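You operate a simulated robot arm through the tools that you are given. There is no shell and no other tool.

The job below is to be done with a simulated robot arm. You get a single attempt, and the scene is never put back.

## Task
Top up the radiator's green water cup to its line and rehang it.
Fine: stand it on the sill to pour from the pale blue jug; the jug goes back. Set down upright: green water cup, pale blue jug.

The check looks at the end state, three seconds after you hand in, the way a careful person would. Anything else that was tipped, shoved, dropped, spilled or broken makes it a failure.

## Robot
A 7-joint arm with a two-finger gripper, fixed in place. Base frame: the origin is at the foot of the arm, x ahead of it, y to its left, z up; the work surface is at about z = 850. Units: mm, degrees, N and s.
With the tool pointing down near the work surface it reaches from about 300 to 740 mm from the base axis. Its first joint turns from -166.0 to 166.0 degrees. Payload 2.94 kg.
The tool frame sits at the grasp point between the pads (the TCP): z along the fingers, y along the line on which they close. The tips reach 30 mm beyond it. The gripper opens to 138 mm. The gripper's body begins 109 mm behind the TCP.
Orientation is told as [roll, pitch, yaw] about the base's x, y, z axes, in that order, counted from this pose: with the fingers straight down and closing along the base's y, the tool's x points along the base's -x, its y along +y and its z along -z.

## Interface
- The arm moves only by the tool nudge_tool. Its argument "targets" is a list that holds one entry, the list of rows, each a list of 7 numbers: the turn, a rotation vector about the tool's x, y, z in degrees, then the shift along the tool's x, y, z in m, then the gripper command, from -1 (shut) to 1 (fully open), values between in proportion. In form: [[[wx, wy, wz, tx, ty, tz, fingers], ...]]. A call has 1 to 20 rows; each row shifts and turns the commanded pose from where the row before left it, along the tool's axes as they then stand. Each row takes 0.2 s and may step no farther than 50 mm and 8.6 degrees from the row before; otherwise, or with a gripper value out of range, the whole call is refused. Where a pose cannot be reached the arm comes as near as it can. A force on the tool above 40 N (or 10 N above the force at the start of the call, whichever is more), or a blocked arm, ends the call early, and 0.2 s more pass. The fingers move at their own pace and stop on an object; they squeeze with about 26 N. The grip force told is the motor's: it shows also when the fingers shut on nothing. Time passes only in rows, and 0.2 s behind the last, so rows that do not move let the fingers close. It gives the time, the measured TCP pose, the force on the tool (base axes), the opening and the grip force at its end, in the units of the frame above (readings bear some noise), with the torque about the TCP (base axes, N m) and any sound that the robot's microphone picked up.
- Cameras (640 x 400 px; columns grow to the right, rows downward): "scene" is fixed at [220, -650.4, 1321.1]; the picture's right is [0.78, -0.63, 0.00], its down [-0.34, -0.42, -0.84] and it looks along [0.53, 0.66, -0.54] (base axes); focal length 304 px, centre (320, 200). "wrist" rides on the gripper at [71, 19, -146] in the tool frame; the picture's right is [-0.26, 0.97, 0.00], its down [-0.85, -0.23, -0.48] and it looks along [-0.46, -0.12, 0.88] (tool axes); focal length 280 px, centre (320, 200). There is no depth. A picture from a camera that has moved, and an enlarged one, comes with that camera's place and axes in the base frame and with its lens. The place of the scene camera against the robot may be out by one fixed shift of up to 12 mm in any direction.
- capture(camera): a new picture of that camera. No time passes.
- raise_lower(by): slides the trunk up (or, below 0, down) by that many mm; the arm rides with it, the base frame stays. It gives what a move gives, with no picture.
- close_up(camera, box): a new picture of the part [left, top, right, bottom] of that camera's present view, enlarged. No time passes.
- job_done(): hands the job in; it is judged then, once.

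Places have to be worked out from the pictures, the camera data and where the tool is seen. Open the gripper and draw the arm clear of the work before you hand the job in, unless the task says otherwise.

The tools are called after "Call:" as a command line: name --argument value ..., lists and objects as JSON in quotes. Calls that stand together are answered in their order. nudge_tool: Moves the arm, as the interface text tells. Its arguments: {"type":"object","properties":{"targets":{"type":"array","items":{"type":"array","items":{"type":"array","items":{"type":"number"}}}}},"required":["targets"]} The other tools are called the same way: raise_lower (by) slides the trunk up or down; capture (camera) takes a picture; close_up (camera, box) takes an enlarged picture of a part of a camera's view; job_done () hands the job in.

At the start:

```text
t: 0.0
eef_pos: [570.7, -29.1, 1134.8]
tool_rot: [0.0, 0.0, 0.0]
contact_force: [0.0, 0.5, -0.4]
wrist_torque: [-0.01, 0.01, 0.0]
width: 137.7
grip_force: 0.1
trunk travel left (down, up): [-375.0, 79.0]
```

scene: 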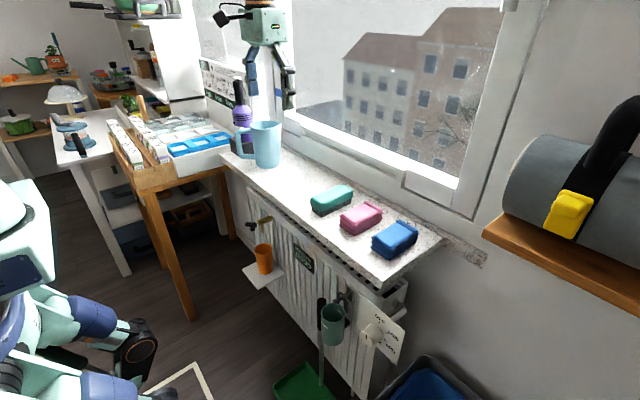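
wrist: 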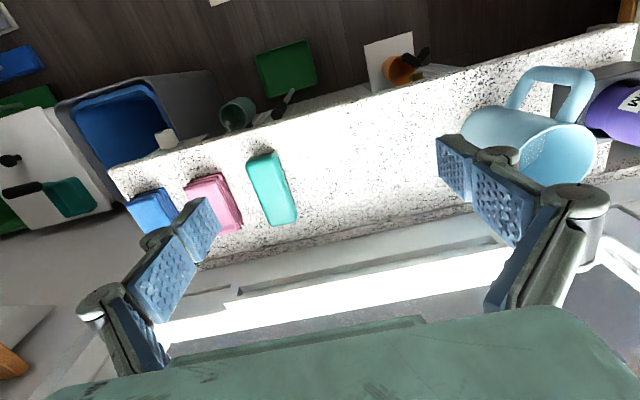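

The pictures show a sill with a pale blue jug, three sponges, and a radiator below with an orange cup and a green cup hanging on it. I'll take close-ups to learn the details.

Call:
close_up --camera "scene" --box '[220, 220, 420, 400]'

Call:
close_up --camera "scene" --box '[210, 80, 330, 180]'

Call:
close_up --camera "scene" --box '[300, 280, 420, 400]'

Call:
close_up --camera "wrist" --box '[200, 30, 360, 160]'

Call:
close_up --camera "wrist" --box '[430, 30, 640, 200]'

```text
2.22 times, centred on (320, 310) of scene
camera zoom: at [220.0, -650.4, 1321.1], right [0.78, -0.63, 0.0], down [-0.34, -0.42, -0.84], along [0.53, 0.66, -0.54], focal length 674 px, centre (320, -44)
```

zoom: 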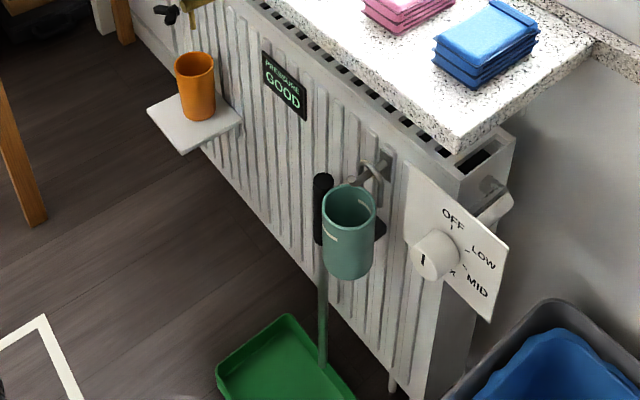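

```text
4.00 times, centred on (270, 130) of scene
camera zoom: at [220.0, -650.4, 1321.1], right [0.78, -0.63, 0.0], down [-0.34, -0.42, -0.84], along [0.53, 0.66, -0.54], focal length 1214 px, centre (520, 480)
```

zoom: 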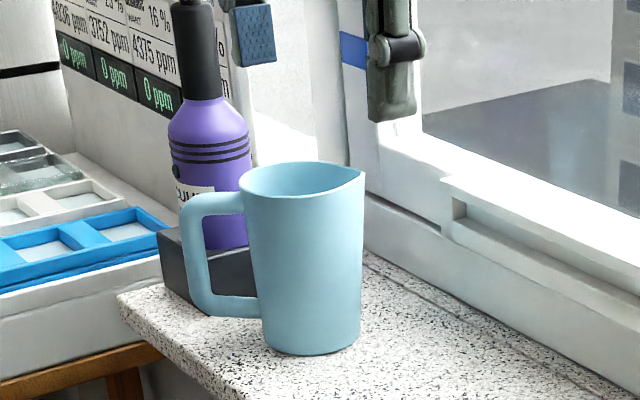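

```text
3.33 times, centred on (360, 340) of scene
camera zoom: at [220.0, -650.4, 1321.1], right [0.78, -0.63, 0.0], down [-0.34, -0.42, -0.84], along [0.53, 0.66, -0.54], focal length 1012 px, centre (187, -267)
```

zoom: 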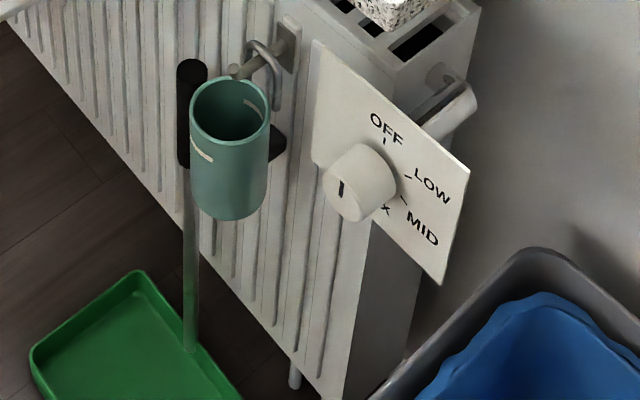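

```text
3.08 times, centred on (280, 95) of wrist
camera zoom: at [500.1, -10.6, 1279.6], right [0.26, 0.97, 0.0], down [0.85, -0.23, 0.48], along [0.46, -0.12, -0.88], focal length 863 px, centre (443, 523)
```

zoom: 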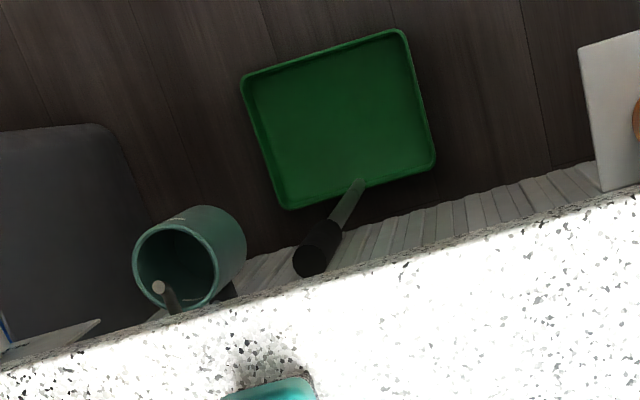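

```text
2.35 times, centred on (535, 115) of wrist
camera zoom: at [500.1, -10.6, 1279.6], right [0.26, 0.97, 0.0], down [0.85, -0.23, 0.48], along [0.46, -0.12, -0.88], focal length 660 px, centre (-186, 400)
```

zoom: 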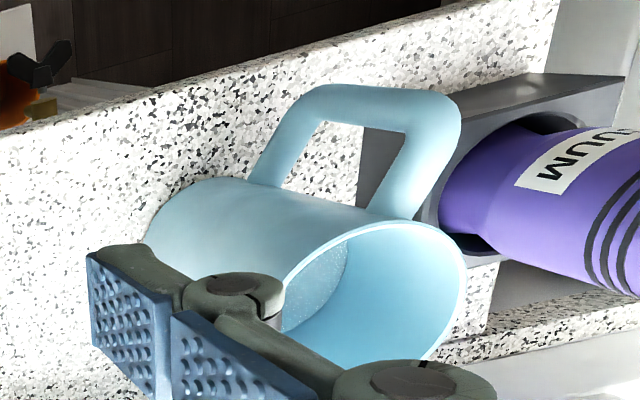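

The cup hangs near (586, -251, 595), about 250 mm below the sill, and the jug stands near (688, 226). I'll draw the arm back over free space and try turning the hand about its own axis, so the camera can sit above the gripper when it points forward.

Call:
nudge_tool --targets '[[[0, 0, 0, 0.045, 0, 0, 1], [0, 0, 0, 0.045, 0, 0, 1], [0, 0, 0, 0.045, 0, 0, 1], [0, 0, 0, 0.045, 0, 0, 1], [0, 0, 8.5, 0, 0, 0, 1], [0, 0, 8.5, 0, 0, 0, 1], [0, 0, 8.5, 0, 0, 0, 1], [0, 0, 8.5, 0, 0, 0, 1], [0, 0, 8.5, 0, 0, 0, 1], [0, 0, 8.5, 0, 0, 0, 1]]]'

```text
t: 2.2
eef_pos: [391.6, -30.0, 1135.0]
tool_rot: [-0.1, 0.1, -51.0]
contact_force: [0.1, 0.4, 0.2]
wrist_torque: [-0.01, -0.01, -0.03]
width: 137.9
grip_force: 0.1
trunk travel left (down, up): [-375.0, 79.0]
```

The turn follows the command so far (yaw -51 degrees, x 392). I continue turning towards a full flip to see if the wrist allows it.

Call:
nudge_tool --targets '[[[0, 0, 8.5, 0, 0, 0, 1], [0, 0, 8.5, 0, 0, 0, 1], [0, 0, 8.5, 0, 0, 0, 1], [0, 0, 8.5, 0, 0, 0, 1], [0, 0, 8.5, 0, 0, 0, 1], [0, 0, 8.5, 0, 0, 0, 1], [0, 0, 8.5, 0, 0, 0, 1], [0, 0, 8.5, 0, 0, 0, 1], [0, 0, 8.5, 0, 0, 0, 1], [0, 0, 8.5, 0, 0, 0, 1], [0, 0, 8.5, 0, 0, 0, 1], [0, 0, 8.5, 0, 0, 0, 1], [0, 0, 8.5, 0, 0, 0, 1], [0, 0, 8.5, 0, 0, 0, 1], [0, 0, 8.5, 0, 0, 0, 1]]]'

```text
t: 5.4
eef_pos: [392.1, -29.3, 1136.0]
tool_rot: [-0.1, 0.2, -176.6]
contact_force: [0.8, 0.6, -0.2]
wrist_torque: [-0.01, -0.02, -0.01]
width: 138.2
grip_force: 0.0
trunk travel left (down, up): [-375.0, 79.0]
```

The flip nearly completes (yaw -176.6 degrees, perhaps close to a joint limit). I take pictures from here.

Call:
capture --camera "wrist"

Call:
capture --camera "scene"

```text
taken
camera wrist: at [462.5, -45.7, 1280.5], right [-0.2, -0.98, 0.0], down [-0.86, 0.18, 0.47], along [-0.46, 0.1, -0.88], focal length 280 px, centre (320, 200)
```

wrist: 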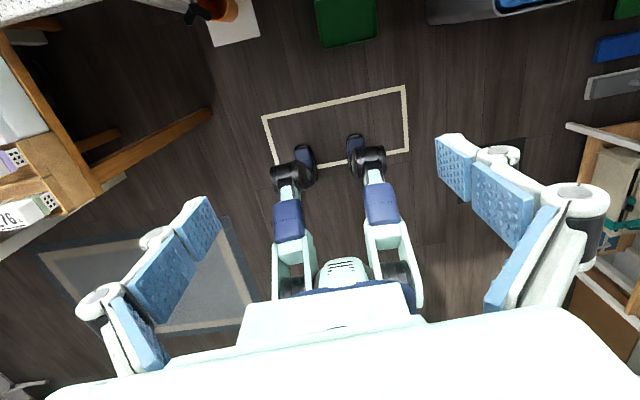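

```text
taken
```

scene: 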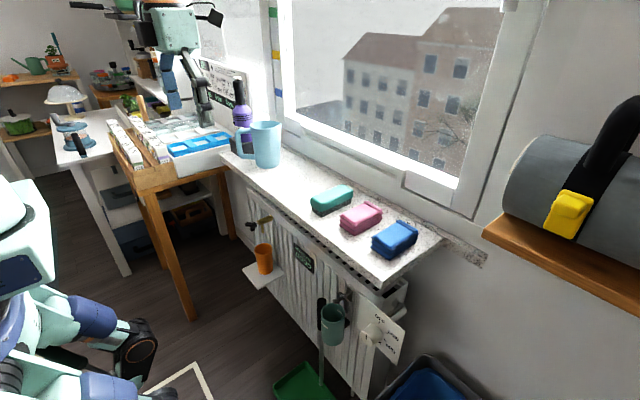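

From here the camera looks back at the robot, as expected. The space in front of the sill is free, so I'll lower the trunk and then pitch the tool up towards horizontal.

Call:
raise_lower --by -250

Call:
nudge_tool --targets '[[[0, 8.5, 0, 0, 0.03, 0, 1], [0, 8.5, 0, 0, 0.03, 0, 1], [0, 8.5, 0, 0, 0.03, 0, 1], [0, 8.5, 0, 0, 0.03, 0, 1], [0, 8.5, 0, 0, 0.03, 0, 1], [0, 8.5, 0, 0, 0.03, 0, 1]]]'

```text
t: 8.0
eef_pos: [391.7, -28.1, 886.4]
tool_rot: [0.0, 0.1, -176.4]
contact_force: [-0.3, -0.3, 0.8]
wrist_torque: [0.02, 0.03, -0.02]
width: 138.2
grip_force: 0.1
trunk travel left (down, up): [-125.0, 329.0]
```

```text
t: 9.4
eef_pos: [401.9, -209.3, 885.4]
tool_rot: [0.0, 51.1, -176.7]
contact_force: [0.1, 0.1, 0.5]
wrist_torque: [-0.02, 0.05, 0.01]
width: 137.8
grip_force: 0.0
trunk travel left (down, up): [-125.0, 329.0]
```

The tool now leans 51 degrees forward at (402, -209, 885). I look through the wrist camera.

Call:
capture --camera "wrist"

```text
taken
camera wrist: at [333.5, -234.0, 1030.9], right [-0.11, -0.97, -0.21], down [-0.92, 0.18, -0.36], along [0.39, 0.15, -0.91], focal length 280 px, centre (320, 200)
```

wrist: 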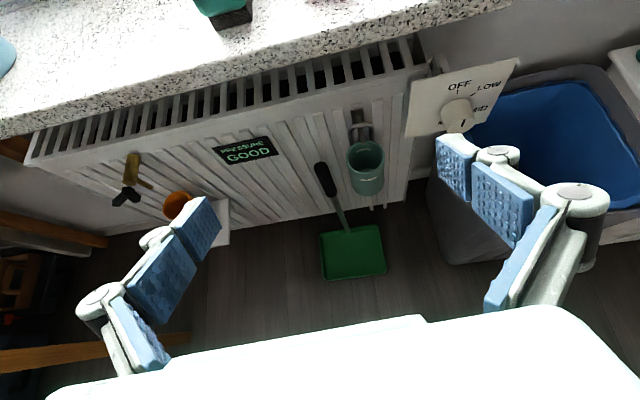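

A good view: the cup hangs at about (367,168) on a hook of the radiator. I zoom in on it to see the hook, the loop and the line.

Call:
close_up --camera "wrist" --box '[310, 90, 430, 220]'

Call:
close_up --camera "wrist" --box '[335, 100, 395, 205]'

```text
3.08 times, centred on (370, 155) of wrist
camera zoom: at [333.5, -234.0, 1030.9], right [-0.11, -0.97, -0.21], down [-0.92, 0.18, -0.36], along [0.39, 0.15, -0.91], focal length 863 px, centre (166, 338)
```

zoom: 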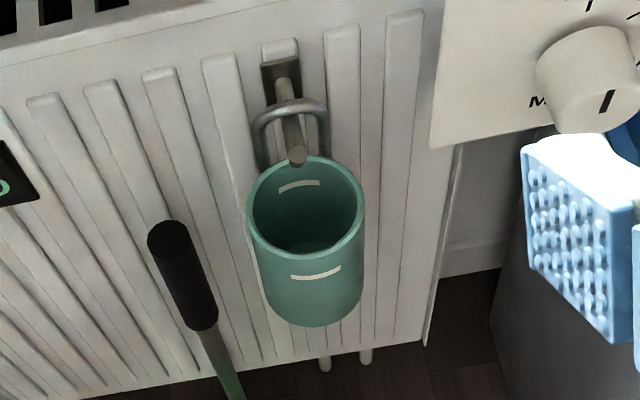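

```text
3.81 times, centred on (365, 152) of wrist
camera zoom: at [333.5, -234.0, 1030.9], right [-0.11, -0.97, -0.21], down [-0.92, 0.18, -0.36], along [0.39, 0.15, -0.91], focal length 1068 px, centre (149, 381)
```

zoom: 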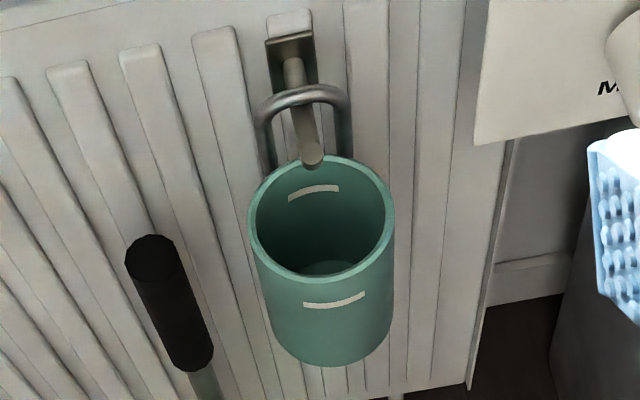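

Now the geometry is clear: the cup has a fixed metal loop over a straight peg (tip near (590, -250, 639)), rim centre near (585, -251, 587), diameter about 67 mm, bottom near z 493; it has a white line mark near the top. A broom handle stands to its left (y about -160), so I'll open only part way there. I lower the trunk fully, then level the tool to about 20 degrees below horizontal in front of the cup.

Call:
raise_lower --by -125

Call:
nudge_tool --targets '[[[0, 6.5, 0, 0, 0, 0, 0.5], [0, 6.5, 0, 0, 0, 0, 0.5], [0, 6.0, 0, 0, 0, 0, 0.5], [0, 0, 0, 0, 0, 0, 0.5]]]'

Call:
capture --camera "wrist"

```text
t: 10.9
eef_pos: [402.2, -208.7, 759.5]
tool_rot: [-0.2, 51.0, -176.7]
contact_force: [0.0, 0.7, -0.5]
wrist_torque: [-0.02, 0.01, 0.03]
width: 138.2
grip_force: 0.0
trunk travel left (down, up): [0.0, 454.0]
```

```text
t: 11.9
eef_pos: [404.5, -212.2, 760.8]
tool_rot: [-0.3, 70.1, -176.5]
contact_force: [-1.0, -0.4, -0.1]
wrist_torque: [0.02, 0.0, 0.02]
width: 103.5
grip_force: 0.2
out of reach, approached as far as the arm can: row 3
trunk travel left (down, up): [0.0, 454.0]
```

```text
taken
camera wrist: at [292.3, -240.2, 877.0], right [-0.03, -0.97, -0.25], down [-0.75, 0.18, -0.64], along [0.66, 0.17, -0.73], focal length 280 px, centre (320, 200)
```

wrist: 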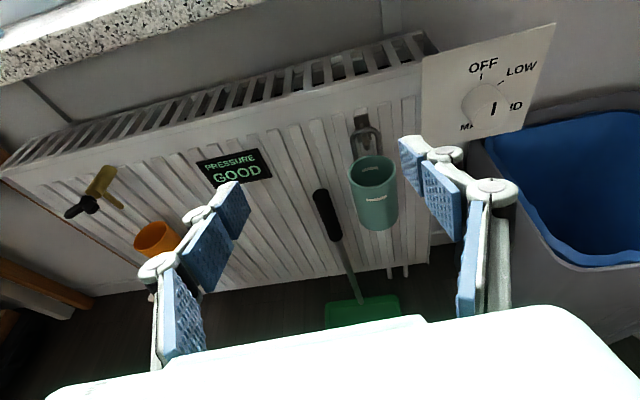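

The tool is at 20 degrees below horizontal; row 3 only met the retracted reach limit. I move forward and down to in front of the cup, still clear of it, and look again.

Call:
nudge_tool --targets '[[[0, 0, 0, -0.0177, 0.0087, 0.022, 0.5], [0, 0, 0, -0.0177, 0.0087, 0.022, 0.5], [0, 0, 0, -0.0177, 0.0087, 0.022, 0.5], [0, 0, 0, -0.0177, 0.0087, 0.022, 0.5], [0, 0, 0, -0.0177, 0.0087, 0.022, 0.5], [0, 0, 0, 0, 0, 0, 0.5]]]'

Call:
capture --camera "wrist"

```text
t: 13.3
eef_pos: [481.0, -250.9, 642.7]
tool_rot: [-0.1, 70.2, -176.5]
contact_force: [0.6, -1.2, -0.9]
wrist_torque: [0.02, 0.04, -0.03]
width: 103.4
grip_force: 0.1
trunk travel left (down, up): [0.0, 454.0]
```

```text
taken
camera wrist: at [368.8, -278.8, 756.5], right [-0.03, -0.97, -0.25], down [-0.75, 0.18, -0.64], along [0.66, 0.17, -0.73], focal length 280 px, centre (320, 200)
```

wrist: 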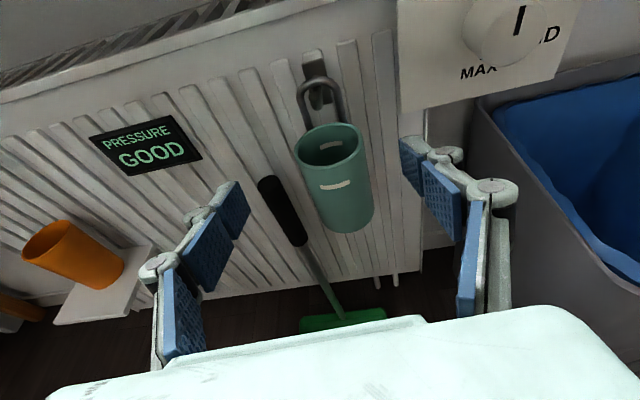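

Position is good, the cup lies between the fingers' lines. I zoom in for the peg, loop and cup geometry.

Call:
close_up --camera "wrist" --box '[270, 40, 400, 140]'

Call:
close_up --camera "wrist" --box '[250, 100, 410, 250]'

Call:
close_up --camera "scene" --box '[290, 270, 390, 380]'

```text
4.00 times, centred on (335, 90) of wrist
camera zoom: at [368.8, -278.8, 756.5], right [-0.03, -0.97, -0.25], down [-0.75, 0.18, -0.64], along [0.66, 0.17, -0.73], focal length 1122 px, centre (260, 640)
```

zoom: 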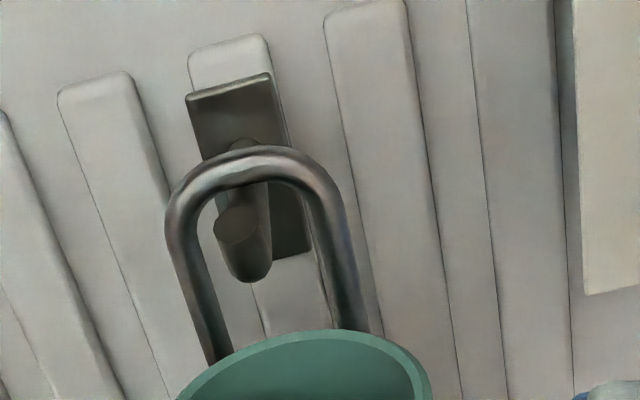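

```text
2.67 times, centred on (330, 175) of wrist
camera zoom: at [368.8, -278.8, 756.5], right [-0.03, -0.97, -0.25], down [-0.75, 0.18, -0.64], along [0.66, 0.17, -0.73], focal length 748 px, centre (293, 267)
```

zoom: 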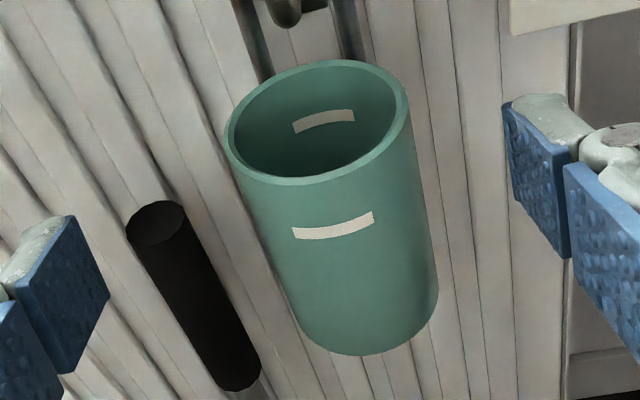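

```text
3.64 times, centred on (340, 325) of scene
camera zoom: at [220.0, -650.4, 1321.1], right [0.78, -0.63, 0.0], down [-0.34, -0.42, -0.84], along [0.53, 0.66, -0.54], focal length 1104 px, centre (247, -254)
```

zoom: 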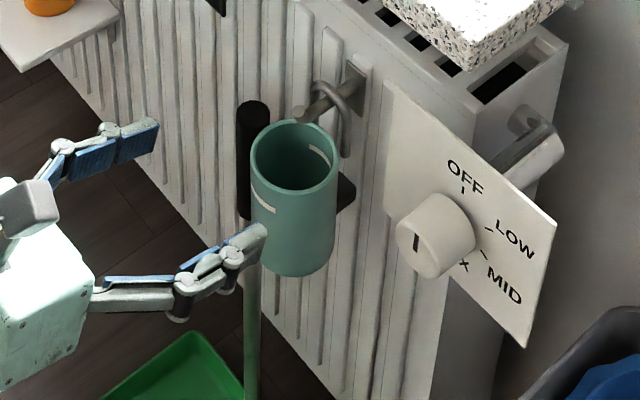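

The peg seems to have a turned-up end; I need its exact shape before lifting. I zoom in further.

Call:
close_up --camera "wrist" --box '[305, 70, 355, 120]'

Call:
close_up --camera "scene" --box '[325, 280, 365, 320]'

```text
8.00 times, centred on (330, 95) of wrist
camera zoom: at [368.8, -278.8, 756.5], right [-0.03, -0.97, -0.25], down [-0.75, 0.18, -0.64], along [0.66, 0.17, -0.73], focal length 2243 px, centre (240, 1040)
```

zoom: 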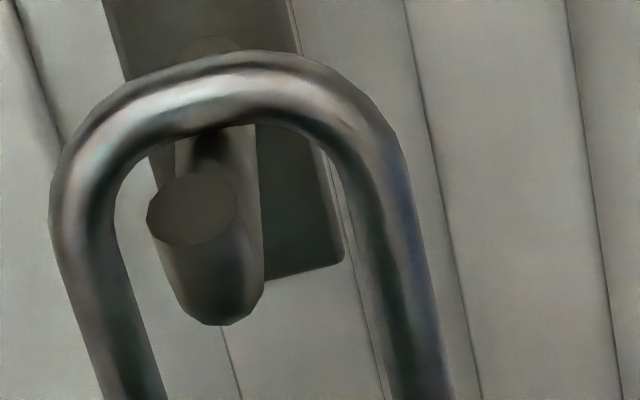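

```text
10.00 times, centred on (345, 300) of scene
camera zoom: at [220.0, -650.4, 1321.1], right [0.78, -0.63, 0.0], down [-0.34, -0.42, -0.84], along [0.53, 0.66, -0.54], focal length 3035 px, centre (70, -800)
```

zoom: 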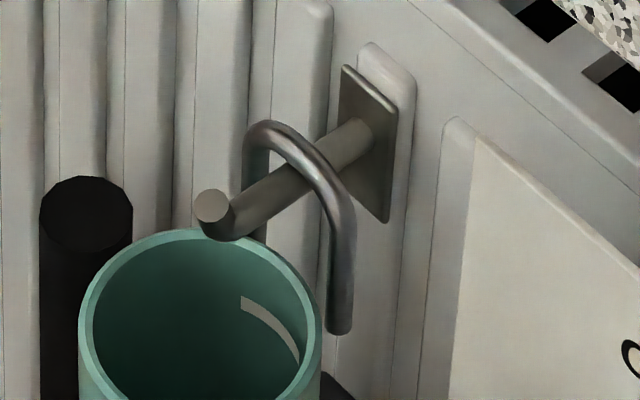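

The hook is a horizontal shaft (about 9.5 mm thick) with a small upturned tip some 5 mm above the shaft, so I must lift about 18 mm before pulling out. I descend in front of the cup and move part way in along the tool axis, then check.

Call:
nudge_tool --targets '[[[0, 0, 0, -0.0305, 0.003, 0, 0.5], [0, 0, 0, -0.0305, 0.0028, 0, 0.5], [0, 0, 0, 0, 0, 0.03, 0.5], [0, 0, 0, 0, 0, 0.03, 0.5], [0, 0, 0, 0, 0, 0, 0.5]]]'

Call:
capture --camera "wrist"

Call:
close_up --camera "scene" --box '[270, 260, 400, 380]'

```text
t: 14.5
eef_pos: [516.8, -254.8, 563.0]
tool_rot: [-0.1, 70.1, -176.4]
contact_force: [0.3, 0.1, -0.6]
wrist_torque: [-0.04, -0.01, 0.04]
width: 103.1
grip_force: 0.0
trunk travel left (down, up): [0.0, 454.0]
```

```text
taken
camera wrist: at [404.2, -281.9, 678.9], right [-0.03, -0.97, -0.25], down [-0.75, 0.18, -0.64], along [0.66, 0.17, -0.73], focal length 280 px, centre (320, 200)
```

wrist: 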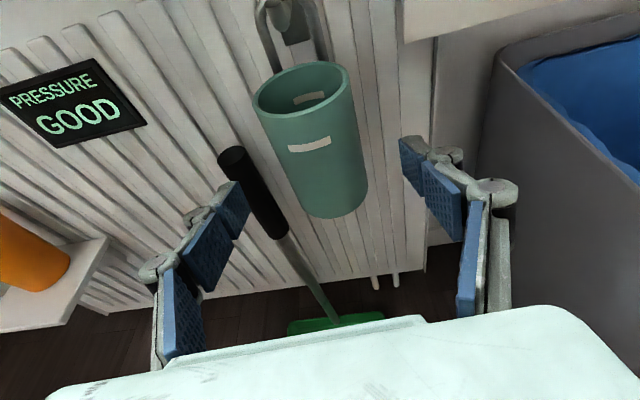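

```text
3.33 times, centred on (335, 320) of scene
camera zoom: at [220.0, -650.4, 1321.1], right [0.78, -0.63, 0.0], down [-0.34, -0.42, -0.84], along [0.53, 0.66, -0.54], focal length 1012 px, centre (270, -200)
```

zoom: 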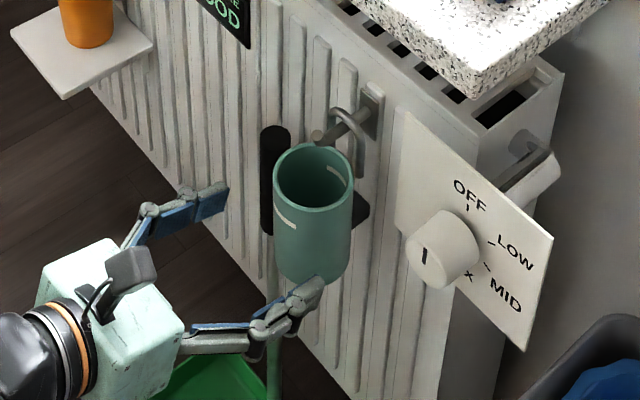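

The cup is centred between the fingers and the broom handle stays outside. I move the last 72 mm in along the tool axis with the fingers still open.

Call:
nudge_tool --targets '[[[0, 0, 0, 0, 0, 0.025, 0.5], [0, 0, 0, 0, 0, 0.025, 0.5], [0, 0, 0, 0, 0, 0.022, 0.5], [0, 0, 0, 0, 0, 0, 0.5]]]'

Call:
capture --camera "wrist"

Call:
close_up --camera "scene" --box '[270, 260, 400, 380]'

```text
t: 15.5
eef_pos: [583.2, -249.4, 538.8]
tool_rot: [-0.1, 70.1, -176.5]
contact_force: [0.7, 0.2, 0.5]
wrist_torque: [0.02, 0.01, 0.02]
width: 103.4
grip_force: 0.1
trunk travel left (down, up): [0.0, 454.0]
```

```text
taken
camera wrist: at [471.5, -277.0, 654.1], right [-0.03, -0.97, -0.25], down [-0.75, 0.18, -0.64], along [0.66, 0.17, -0.73], focal length 280 px, centre (320, 200)
```

wrist: 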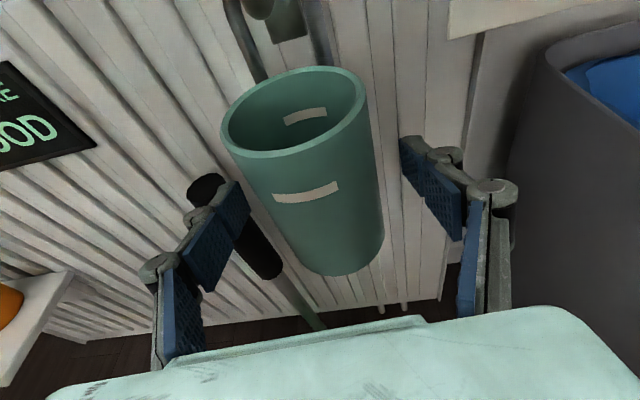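

```text
3.33 times, centred on (335, 320) of scene
camera zoom: at [220.0, -650.4, 1321.1], right [0.78, -0.63, 0.0], down [-0.34, -0.42, -0.84], along [0.53, 0.66, -0.54], focal length 1012 px, centre (270, -200)
```

zoom: 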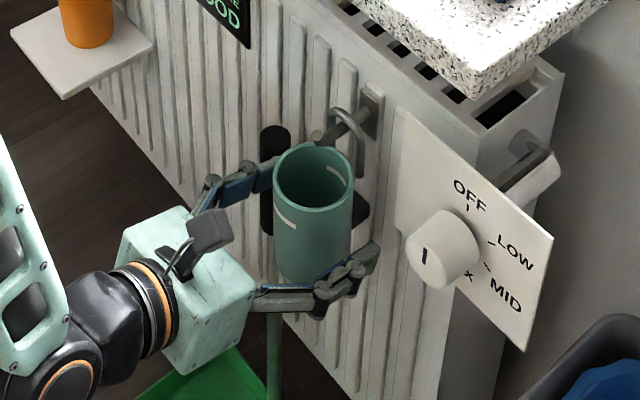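

Fingers straddle the cup with clearance on both sides. I close the gripper on the cup without moving.

Call:
nudge_tool --targets '[[[0, 0, 0, 0, 0, 0, 0.2], [0, 0, 0, 0, 0, 0, 0.05], [0, 0, 0, 0, 0, 0, -0.1], [0, 0, 0, 0, 0, 0, -1], [0, 0, 0, 0, 0, 0, -1], [0, 0, 0, 0, 0, 0, -1]]]'

Call:
capture --camera "wrist"

Call:
close_up --camera "scene" --box '[290, 270, 390, 380]'

```text
t: 16.9
eef_pos: [583.3, -250.4, 538.7]
tool_rot: [0.0, 70.0, -176.5]
contact_force: [-1.1, 0.2, 0.4]
wrist_torque: [0.06, 0.0, 0.03]
width: 66.1
grip_force: 26.0
trunk travel left (down, up): [0.0, 454.0]
```

```text
taken
camera wrist: at [471.1, -277.1, 654.1], right [-0.03, -0.97, -0.25], down [-0.75, 0.18, -0.64], along [0.66, 0.17, -0.73], focal length 280 px, centre (320, 200)
```

wrist: 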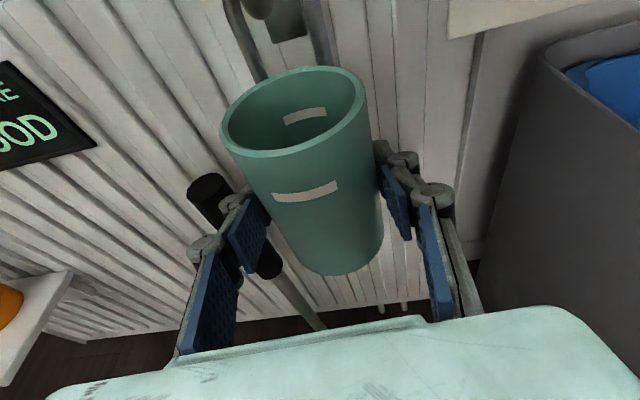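

```text
3.64 times, centred on (340, 325) of scene
camera zoom: at [220.0, -650.4, 1321.1], right [0.78, -0.63, 0.0], down [-0.34, -0.42, -0.84], along [0.53, 0.66, -0.54], focal length 1104 px, centre (247, -254)
```

zoom: 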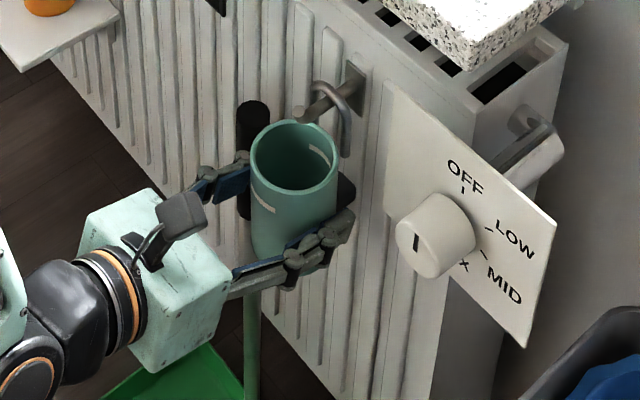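

The cup is held (width 66.1 mm, 26 N); hang pose TCP is (583.3, -250, 538.7). I lift 18 mm straight up to clear the hook's lip.

Call:
nudge_tool --targets '[[[0, 0, 0, 0.0056, 0, -0.00205, -1], [0, 0, 0, 0.0056, 0, -0.00205, -1], [0, 0, 0, 0.0057, 0, -0.00205, -1], [0, 0, 0, 0, 0, 0, -1]]]'

Call:
close_up --camera "scene" --box '[310, 270, 370, 330]'

Call:
capture --camera "wrist"

```text
t: 17.9
eef_pos: [583.2, -249.2, 555.2]
tool_rot: [-0.2, 69.9, -176.5]
contact_force: [-4.7, 0.1, -3.6]
wrist_torque: [0.01, 0.31, 0.03]
width: 66.2
grip_force: 26.5
trunk travel left (down, up): [0.0, 454.0]
```

```text
6.67 times, centred on (340, 300) of scene
camera zoom: at [220.0, -650.4, 1321.1], right [0.78, -0.63, 0.0], down [-0.34, -0.42, -0.84], along [0.53, 0.66, -0.54], focal length 2023 px, centre (187, -467)
```

zoom: 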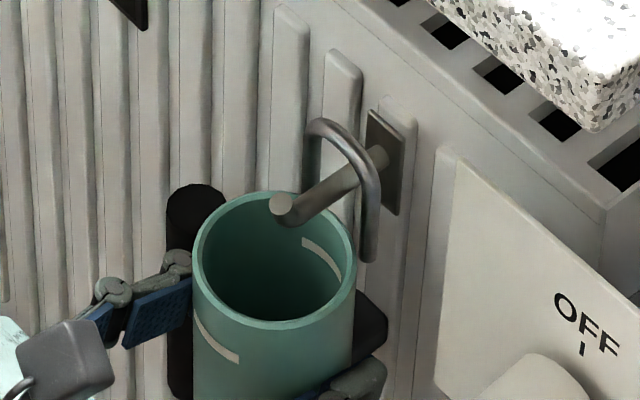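

```text
taken
camera wrist: at [471.4, -277.1, 671.8], right [-0.03, -0.97, -0.25], down [-0.75, 0.18, -0.63], along [0.66, 0.17, -0.73], focal length 280 px, centre (320, 200)
```

wrist: 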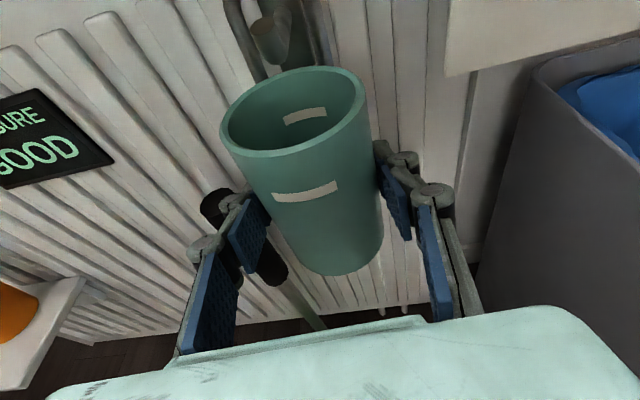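

The lift worked (about 3.6 N of weight; a slight push from the radiator's bumper in -x) and the loop's top is now above the hook's lip. I pull the cup straight out in -x by 66 mm in small steps.

Call:
nudge_tool --targets '[[[0, 0, 0, -0.0037, -0.00066, -0.01035, -1], [0, 0, 0, -0.0037, -0.00066, -0.01035, -1], [0, 0, 0, -0.0037, -0.00066, -0.01035, -1], [0, 0, 0, -0.0037, -0.00066, -0.01035, -1], [0, 0, 0, -0.0037, -0.00066, -0.01035, -1], [0, 0, 0, -0.0037, -0.00066, -0.01035, -1], [0, 0, 0, 0, 0, 0, -1]]]'

Call:
close_up --camera "scene" --box '[290, 260, 380, 350]'

Call:
capture --camera "wrist"

```text
t: 19.5
eef_pos: [519.6, -249.7, 557.6]
tool_rot: [-0.2, 70.1, -176.4]
contact_force: [0.4, 0.7, -1.4]
wrist_torque: [0.03, 0.03, 0.01]
width: 65.8
grip_force: 25.5
trunk travel left (down, up): [0.0, 454.0]
```

```text
4.44 times, centred on (335, 305) of scene
camera zoom: at [220.0, -650.4, 1321.1], right [0.78, -0.63, 0.0], down [-0.34, -0.42, -0.84], along [0.53, 0.66, -0.54], focal length 1349 px, centre (253, -267)
```

zoom: 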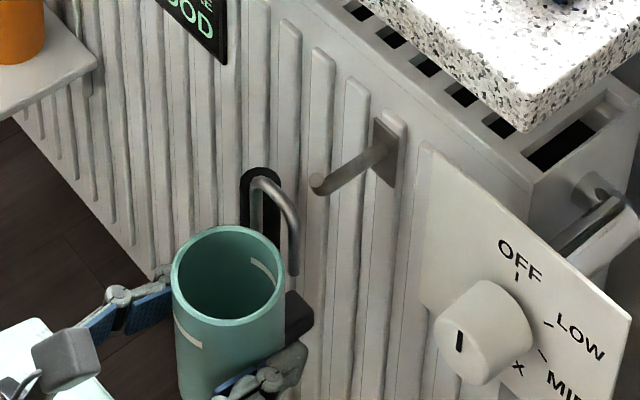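

```text
taken
camera wrist: at [405.7, -277.1, 672.5], right [-0.03, -0.97, -0.25], down [-0.75, 0.18, -0.64], along [0.66, 0.17, -0.73], focal length 280 px, centre (320, 200)
```

wrist: 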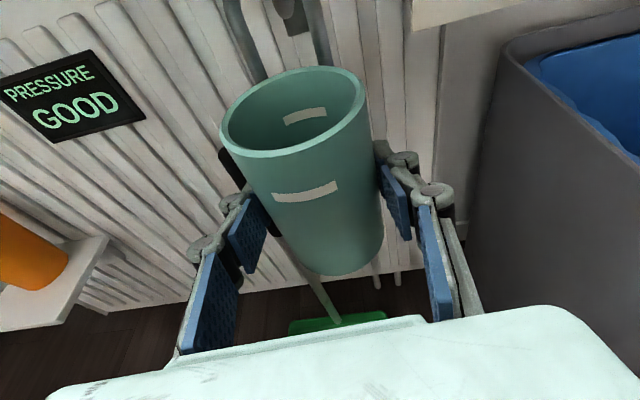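

The cup is free of the hook, including its dark standoff at the back. I pull back further so it clears the sill's front edge (x about 585), then raise the trunk.

Call:
nudge_tool --targets '[[[0, 0, 0, -0.0051, -0.0009, -0.0141, -1], [0, 0, 0, -0.0051, -0.0009, -0.0141, -1], [0, 0, 0, -0.0051, -0.0009, -0.0141, -1], [0, 0, 0, -0.0051, -0.0009, -0.0141, -1], [0, 0, 0, 0, 0, 0, -1]]]'

Call:
raise_lower --by 200

Call:
capture --camera "scene"

```text
t: 20.7
eef_pos: [457.1, -249.4, 556.4]
tool_rot: [-0.1, 70.1, -176.5]
contact_force: [-0.4, -1.0, -2.7]
wrist_torque: [0.02, 0.03, 0.02]
width: 66.1
grip_force: 25.9
trunk travel left (down, up): [0.0, 454.0]
```

```text
t: 22.9
eef_pos: [456.9, -251.6, 756.6]
tool_rot: [-0.1, 70.1, -176.6]
contact_force: [-1.0, -0.2, -2.0]
wrist_torque: [-0.01, 0.03, -0.01]
width: 65.9
grip_force: 26.3
trunk travel left (down, up): [-200.0, 254.0]
```

```text
taken
```

scene: 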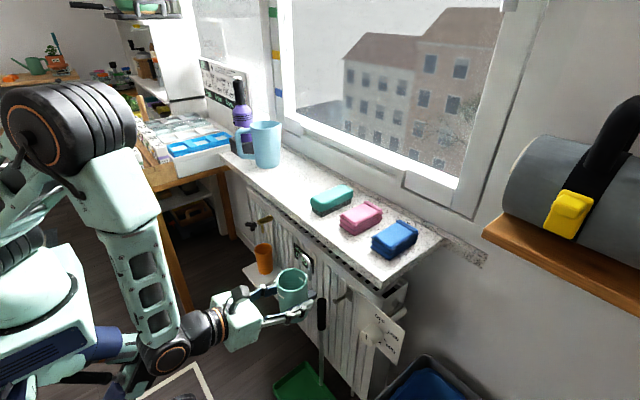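

The cup hangs level in the gripper, well in front of the sill. I raise the trunk further so the cup's bottom is about 50 mm above the sill.

Call:
raise_lower --by 205

Call:
capture --camera "wrist"

Call:
capture --camera "scene"

```text
t: 25.1
eef_pos: [456.9, -252.3, 962.6]
tool_rot: [-0.1, 70.1, -176.5]
contact_force: [0.4, 0.7, -2.4]
wrist_torque: [-0.01, 0.03, 0.02]
width: 66.1
grip_force: 26.7
trunk travel left (down, up): [-405.0, 49.0]
```

```text
taken
camera wrist: at [345.7, -278.0, 1076.8], right [-0.03, -0.97, -0.25], down [-0.75, 0.18, -0.64], along [0.66, 0.17, -0.73], focal length 280 px, centre (320, 200)
```

wrist: 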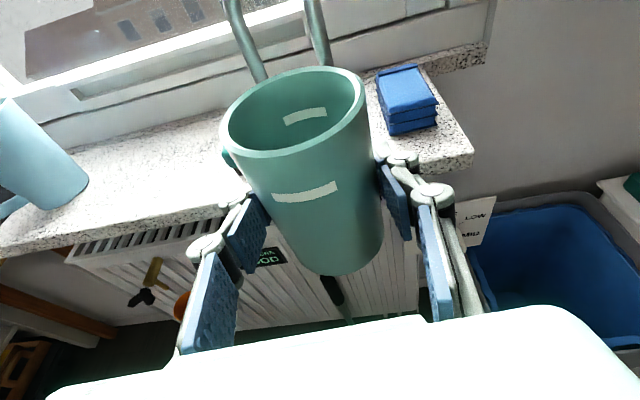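

```text
taken
```

scene: 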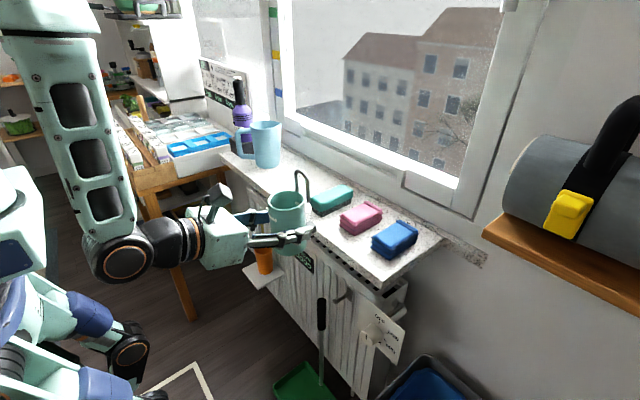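

The space on the sill between the teal sponge and the jug is free. I swing the cup sideways in front of the sill to y about 20, keeping its height.

Call:
nudge_tool --targets '[[[0, 0, 0, 0.00095, -0.0449, 0.00257, -1], [0, 0, 0, 0.00095, -0.0449, 0.00257, -1], [0, 0, 0, 0.00095, -0.0449, 0.00257, -1], [0, 0, 0, 0.00095, -0.0449, 0.00257, -1], [0, 0, 0, 0.00095, -0.0449, 0.00257, -1], [0, 0, 0, 0.00095, -0.0449, 0.00257, -1], [0, 0, 0, 0, 0, 0, -1]]]'

```text
t: 26.7
eef_pos: [499.3, -2.3, 929.0]
tool_rot: [0.2, 70.1, -176.4]
contact_force: [-0.2, 0.2, -2.0]
wrist_torque: [-0.01, 0.05, -0.01]
width: 65.8
grip_force: 25.8
out of reach, approached as far as the arm can: row 3, 4, 5, 6
trunk travel left (down, up): [-405.0, 49.0]
```

The arm met a limit in this retracted pose (499, -2, 929 instead of 457, 18, 962), still clear of the sill. I turn the tool a little to the left about the vertical to relieve the wrist, and check.

Call:
nudge_tool --targets '[[[3.7, 0, -1.35, 0, 0, 0, -1], [3.7, 0, -1.35, 0, 0, 0, -1], [3.7, 0, -1.35, 0, 0, 0, -1], [0, 0, 0, 0, 0, 0, -1]]]'

```text
t: 27.7
eef_pos: [500.0, -2.0, 930.5]
tool_rot: [0.0, 70.1, -164.5]
contact_force: [1.0, -0.3, -2.3]
wrist_torque: [-0.01, 0.02, -0.01]
width: 65.9
grip_force: 26.3
trunk travel left (down, up): [-405.0, 49.0]
```

That relieved it: the position holds and yaw is -164.5. I now carry the cup forward over the sill to about (640, 20), keeping some 25 mm clearance.

Call:
nudge_tool --targets '[[[0, 0, 0, 0.0087, 0.0032, 0.0268, -1], [0, 0, 0, 0.0087, 0.0032, 0.0268, -1], [0, 0, 0, 0.0087, 0.0032, 0.0268, -1], [0, 0, 0, 0.0087, 0.0032, 0.0268, -1], [0, 0, 0, 0.0087, 0.0032, 0.0268, -1], [0, 0, 0, 0, 0, 0, -1]]]'

Call:
capture --camera "scene"

Call:
capture --camera "wrist"

```text
t: 29.1
eef_pos: [639.9, 19.6, 925.0]
tool_rot: [0.0, 70.1, -164.8]
contact_force: [0.1, -0.9, -1.8]
wrist_torque: [-0.04, 0.03, -0.01]
width: 66.2
grip_force: 26.1
trunk travel left (down, up): [-405.0, 49.0]
```

```text
taken
```

scene: 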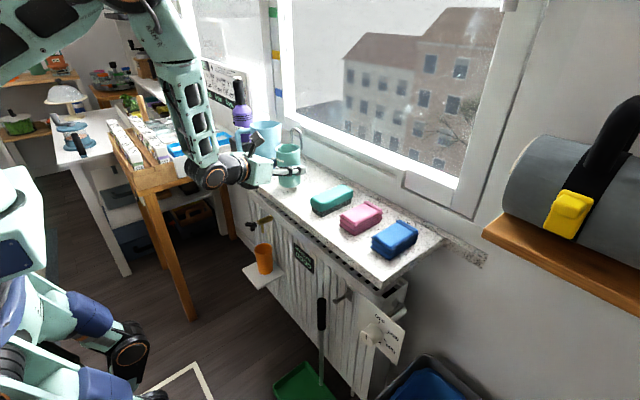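

```text
taken
camera wrist: at [534.7, -29.6, 1039.6], right [0.17, -0.95, -0.25], down [-0.77, 0.03, -0.64], along [0.61, 0.3, -0.73], focal length 280 px, centre (320, 200)
```

wrist: 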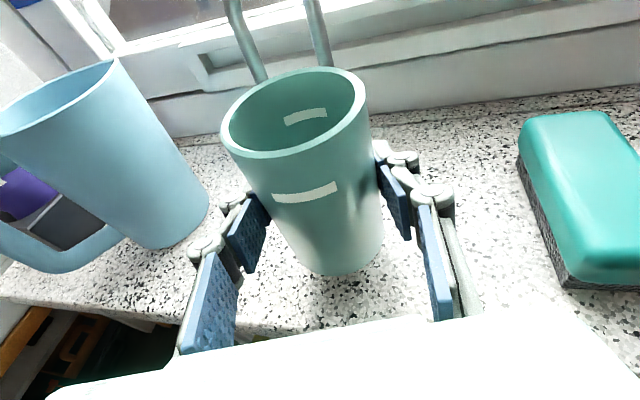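

The cup is over the free spot; the jug base is at about (675–688, 227). I lower the cup towards the sill, in two stages.

Call:
nudge_tool --targets '[[[0, 0, 0, -0.0056, 0, 0.00205, -1], [0, 0, 0, -0.0056, 0, 0.00205, -1], [0, 0, 0, -0.0047, 0, 0.0017, -1], [0, 0, 0, 0, 0, 0, -1]]]'

Call:
close_up --camera "scene" --box '[240, 110, 340, 210]'

```text
t: 30.1
eef_pos: [640.7, 20.0, 906.9]
tool_rot: [0.0, 70.1, -164.6]
contact_force: [-0.5, 0.1, -3.5]
wrist_torque: [-0.01, 0.05, -0.01]
width: 66.0
grip_force: 25.2
trunk travel left (down, up): [-405.0, 49.0]
```

```text
4.00 times, centred on (290, 160) of scene
camera zoom: at [220.0, -650.4, 1321.1], right [0.78, -0.63, 0.0], down [-0.34, -0.42, -0.84], along [0.53, 0.66, -0.54], focal length 1214 px, centre (440, 360)
```

zoom: 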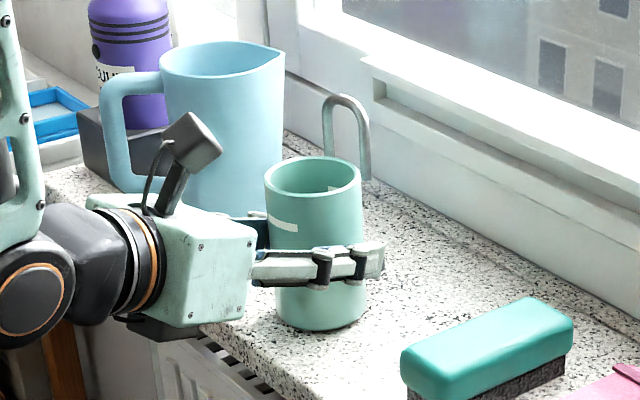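

No contact yet at z 907. I lower in 1.5 mm steps and watch the vertical force.

Call:
nudge_tool --targets '[[[0, 0, 0, -0.0014, 0, 0.0005, -1], [0, 0, 0, -0.0014, 0, 0.0005, -1], [0, 0, 0, -0.0014, 0, 0.0005, -1], [0, 0, 0, 0, 0, 0, -1]]]'

```text
t: 31.1
eef_pos: [639.3, 20.1, 906.9]
tool_rot: [0.2, 70.4, -164.4]
contact_force: [-1.5, -1.1, 15.4]
wrist_torque: [-0.05, 0.44, 0.02]
width: 66.0
grip_force: 25.8
trunk travel left (down, up): [-405.0, 49.0]
```

The cup's bottom is on the sill (15 N at z 907). I back off the preload by 3.5 mm, then check before releasing.

Call:
nudge_tool --targets '[[[0, 0, 0, 0.0033, 0, -0.0012, -1], [0, 0, 0, 0, 0, 0, -1]]]'

Call:
close_up --camera "scene" --box '[240, 110, 340, 210]'

Call:
capture --camera "wrist"

```text
t: 31.7
eef_pos: [638.9, 20.7, 906.7]
tool_rot: [0.0, 70.1, -164.7]
contact_force: [0.9, 0.1, 2.3]
wrist_torque: [0.0, 0.08, -0.02]
width: 66.0
grip_force: 26.4
trunk travel left (down, up): [-405.0, 49.0]
```

```text
4.00 times, centred on (290, 160) of scene
camera zoom: at [220.0, -650.4, 1321.1], right [0.78, -0.63, 0.0], down [-0.34, -0.42, -0.84], along [0.53, 0.66, -0.54], focal length 1214 px, centre (440, 360)
```

zoom: 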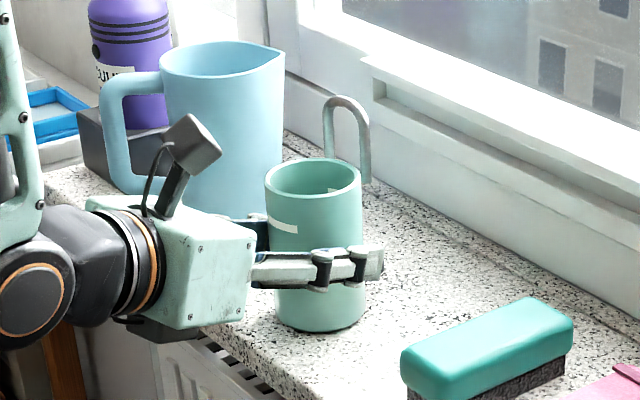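

```text
taken
camera wrist: at [534.8, -29.1, 1021.4], right [0.17, -0.95, -0.25], down [-0.77, 0.03, -0.63], along [0.61, 0.3, -0.73], focal length 280 px, centre (320, 200)
```

wrist: 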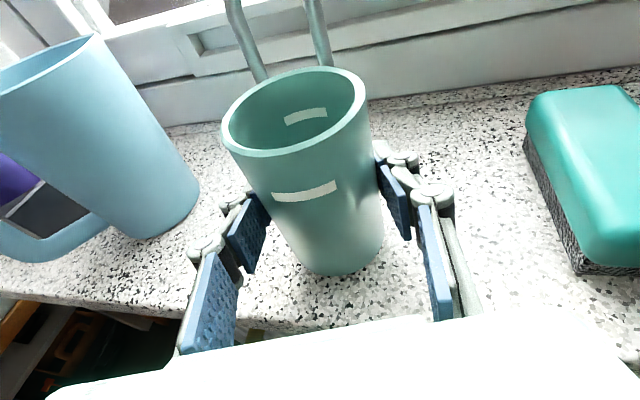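

The cup stands on the sill with only about 2 N of load. I note the release pose (639, 20.4, 906.8, pitch 70.1, yaw -164.6), open the fingers and retreat along the tool axis.

Call:
nudge_tool --targets '[[[0, 0, 0, 0, 0, 0, 0.2], [0, 0, 0, 0, 0, 0, 0.5], [0, 0, 0, 0, 0, 0, 0.5], [0, 0, 0, 0, 0, -0.02, 0.5], [0, 0, 0, 0, 0, -0.03, 0.5], [0, 0, 0, 0, 0, -0.035, 0.5], [0, 0, 0, 0, 0, -0.035, 0.5], [0, 0, 0, 0, 0, 0, 0.5]]]'

Call:
capture --camera "wrist"

Call:
close_up --camera "scene" --box '[240, 110, 340, 210]'

```text
t: 33.5
eef_pos: [530.1, -10.3, 948.2]
tool_rot: [-0.1, 70.1, -164.6]
contact_force: [-0.7, -0.2, 0.6]
wrist_torque: [-0.03, -0.01, -0.01]
width: 103.4
grip_force: 0.1
trunk travel left (down, up): [-405.0, 49.0]
```

```text
taken
camera wrist: at [425.8, -58.5, 1063.3], right [0.17, -0.95, -0.25], down [-0.77, 0.03, -0.64], along [0.61, 0.3, -0.73], focal length 280 px, centre (320, 200)
```

wrist: 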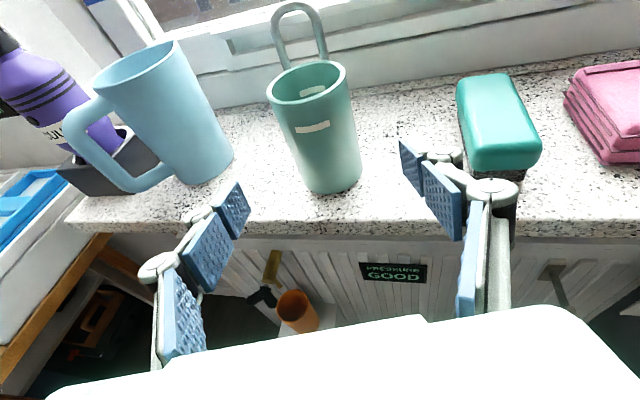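

```text
4.00 times, centred on (290, 160) of scene
camera zoom: at [220.0, -650.4, 1321.1], right [0.78, -0.63, 0.0], down [-0.34, -0.42, -0.84], along [0.53, 0.66, -0.54], focal length 1214 px, centre (440, 360)
```

zoom: 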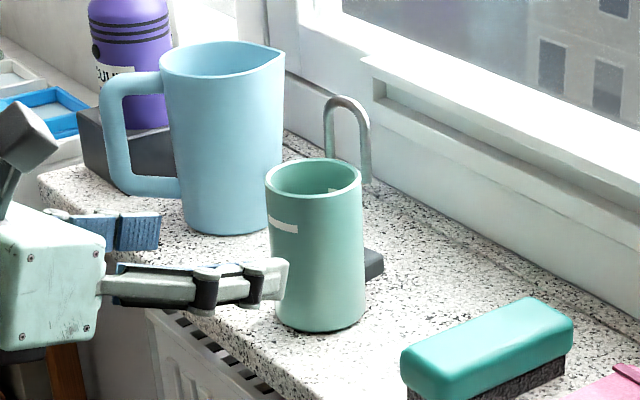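

The cup stands upright on the sill. Now I study the jug: handle direction, size and water inside.

Call:
close_up --camera "wrist" --box '[40, 20, 260, 210]'

Call:
close_up --camera "wrist" --box '[250, 40, 380, 210]'

Call:
close_up --camera "scene" --box '[225, 100, 345, 200]'

```text
2.11 times, centred on (150, 115) of wrist
camera zoom: at [425.8, -58.5, 1063.3], right [0.17, -0.95, -0.25], down [-0.77, 0.03, -0.64], along [0.61, 0.3, -0.73], focal length 590 px, centre (678, 379)
```

zoom: 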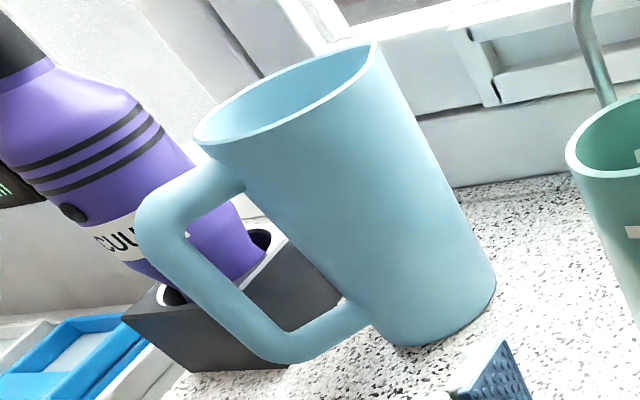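

```text
2.35 times, centred on (315, 125) of wrist
camera zoom: at [425.8, -58.5, 1063.3], right [0.17, -0.95, -0.25], down [-0.77, 0.03, -0.64], along [0.61, 0.3, -0.73], focal length 660 px, centre (332, 376)
```

zoom: 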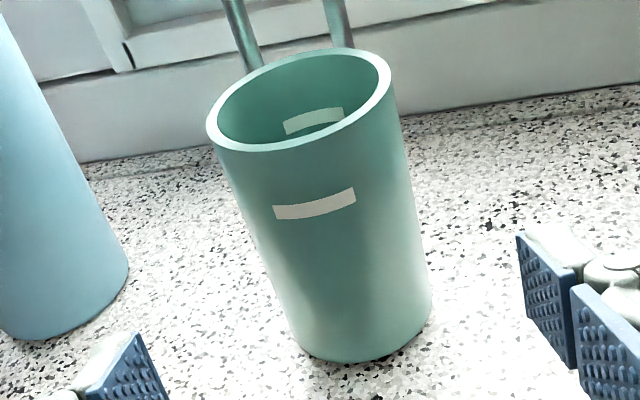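

```text
4.00 times, centred on (285, 150) of scene
camera zoom: at [220.0, -650.4, 1321.1], right [0.78, -0.63, 0.0], down [-0.34, -0.42, -0.84], along [0.53, 0.66, -0.54], focal length 1214 px, centre (460, 400)
```

zoom: 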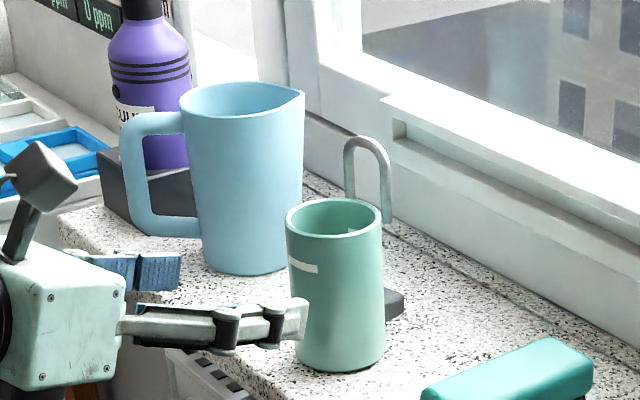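

The wrist pictures put the jug near (685, 222), handle pointing at about 141 degrees (towards the robot and left), spout opposite. I turn the tool back to straight down where it is, then rise, so I can view the jug from above and bring the wrist round for a handle-side grasp.

Call:
nudge_tool --targets '[[[0, -8.5, 0, 0, 0, 0, 0.5], [0, -8.5, 0, 0, 0, 0, 0.5], [0, -8.5, 0, 0, 0, 0, 0.5], [0, -8.5, 0, 0, 0, 0, 0.5], [0, -8.5, 0, 0, 0, 0, 0.5], [0, -8.5, 0, 0, 0, 0, 0.5], [0, -8.5, 0, 0, 0, 0, 0.5], [0, -8.5, 0, 0, 0, 0, 0.5], [0, -2.1, 0, 0, 0, 0, 0.5], [0, 0, 0, 0, 0, -0.045, 0.5], [0, 0, 0, 0, 0, -0.045, 0.5], [0, 0, 0, 0, 0, -0.045, 0.5], [0, 0, 0, 0, 0, -0.045, 0.5], [0, 0, 0, 0, 0, 0, 0.5]]]'

```text
t: 36.5
eef_pos: [528.6, -10.9, 1128.4]
tool_rot: [0.1, 0.0, -164.7]
contact_force: [-0.1, -0.3, 0.0]
wrist_torque: [0.0, 0.01, 0.02]
width: 103.3
grip_force: 0.1
trunk travel left (down, up): [-405.0, 49.0]
```

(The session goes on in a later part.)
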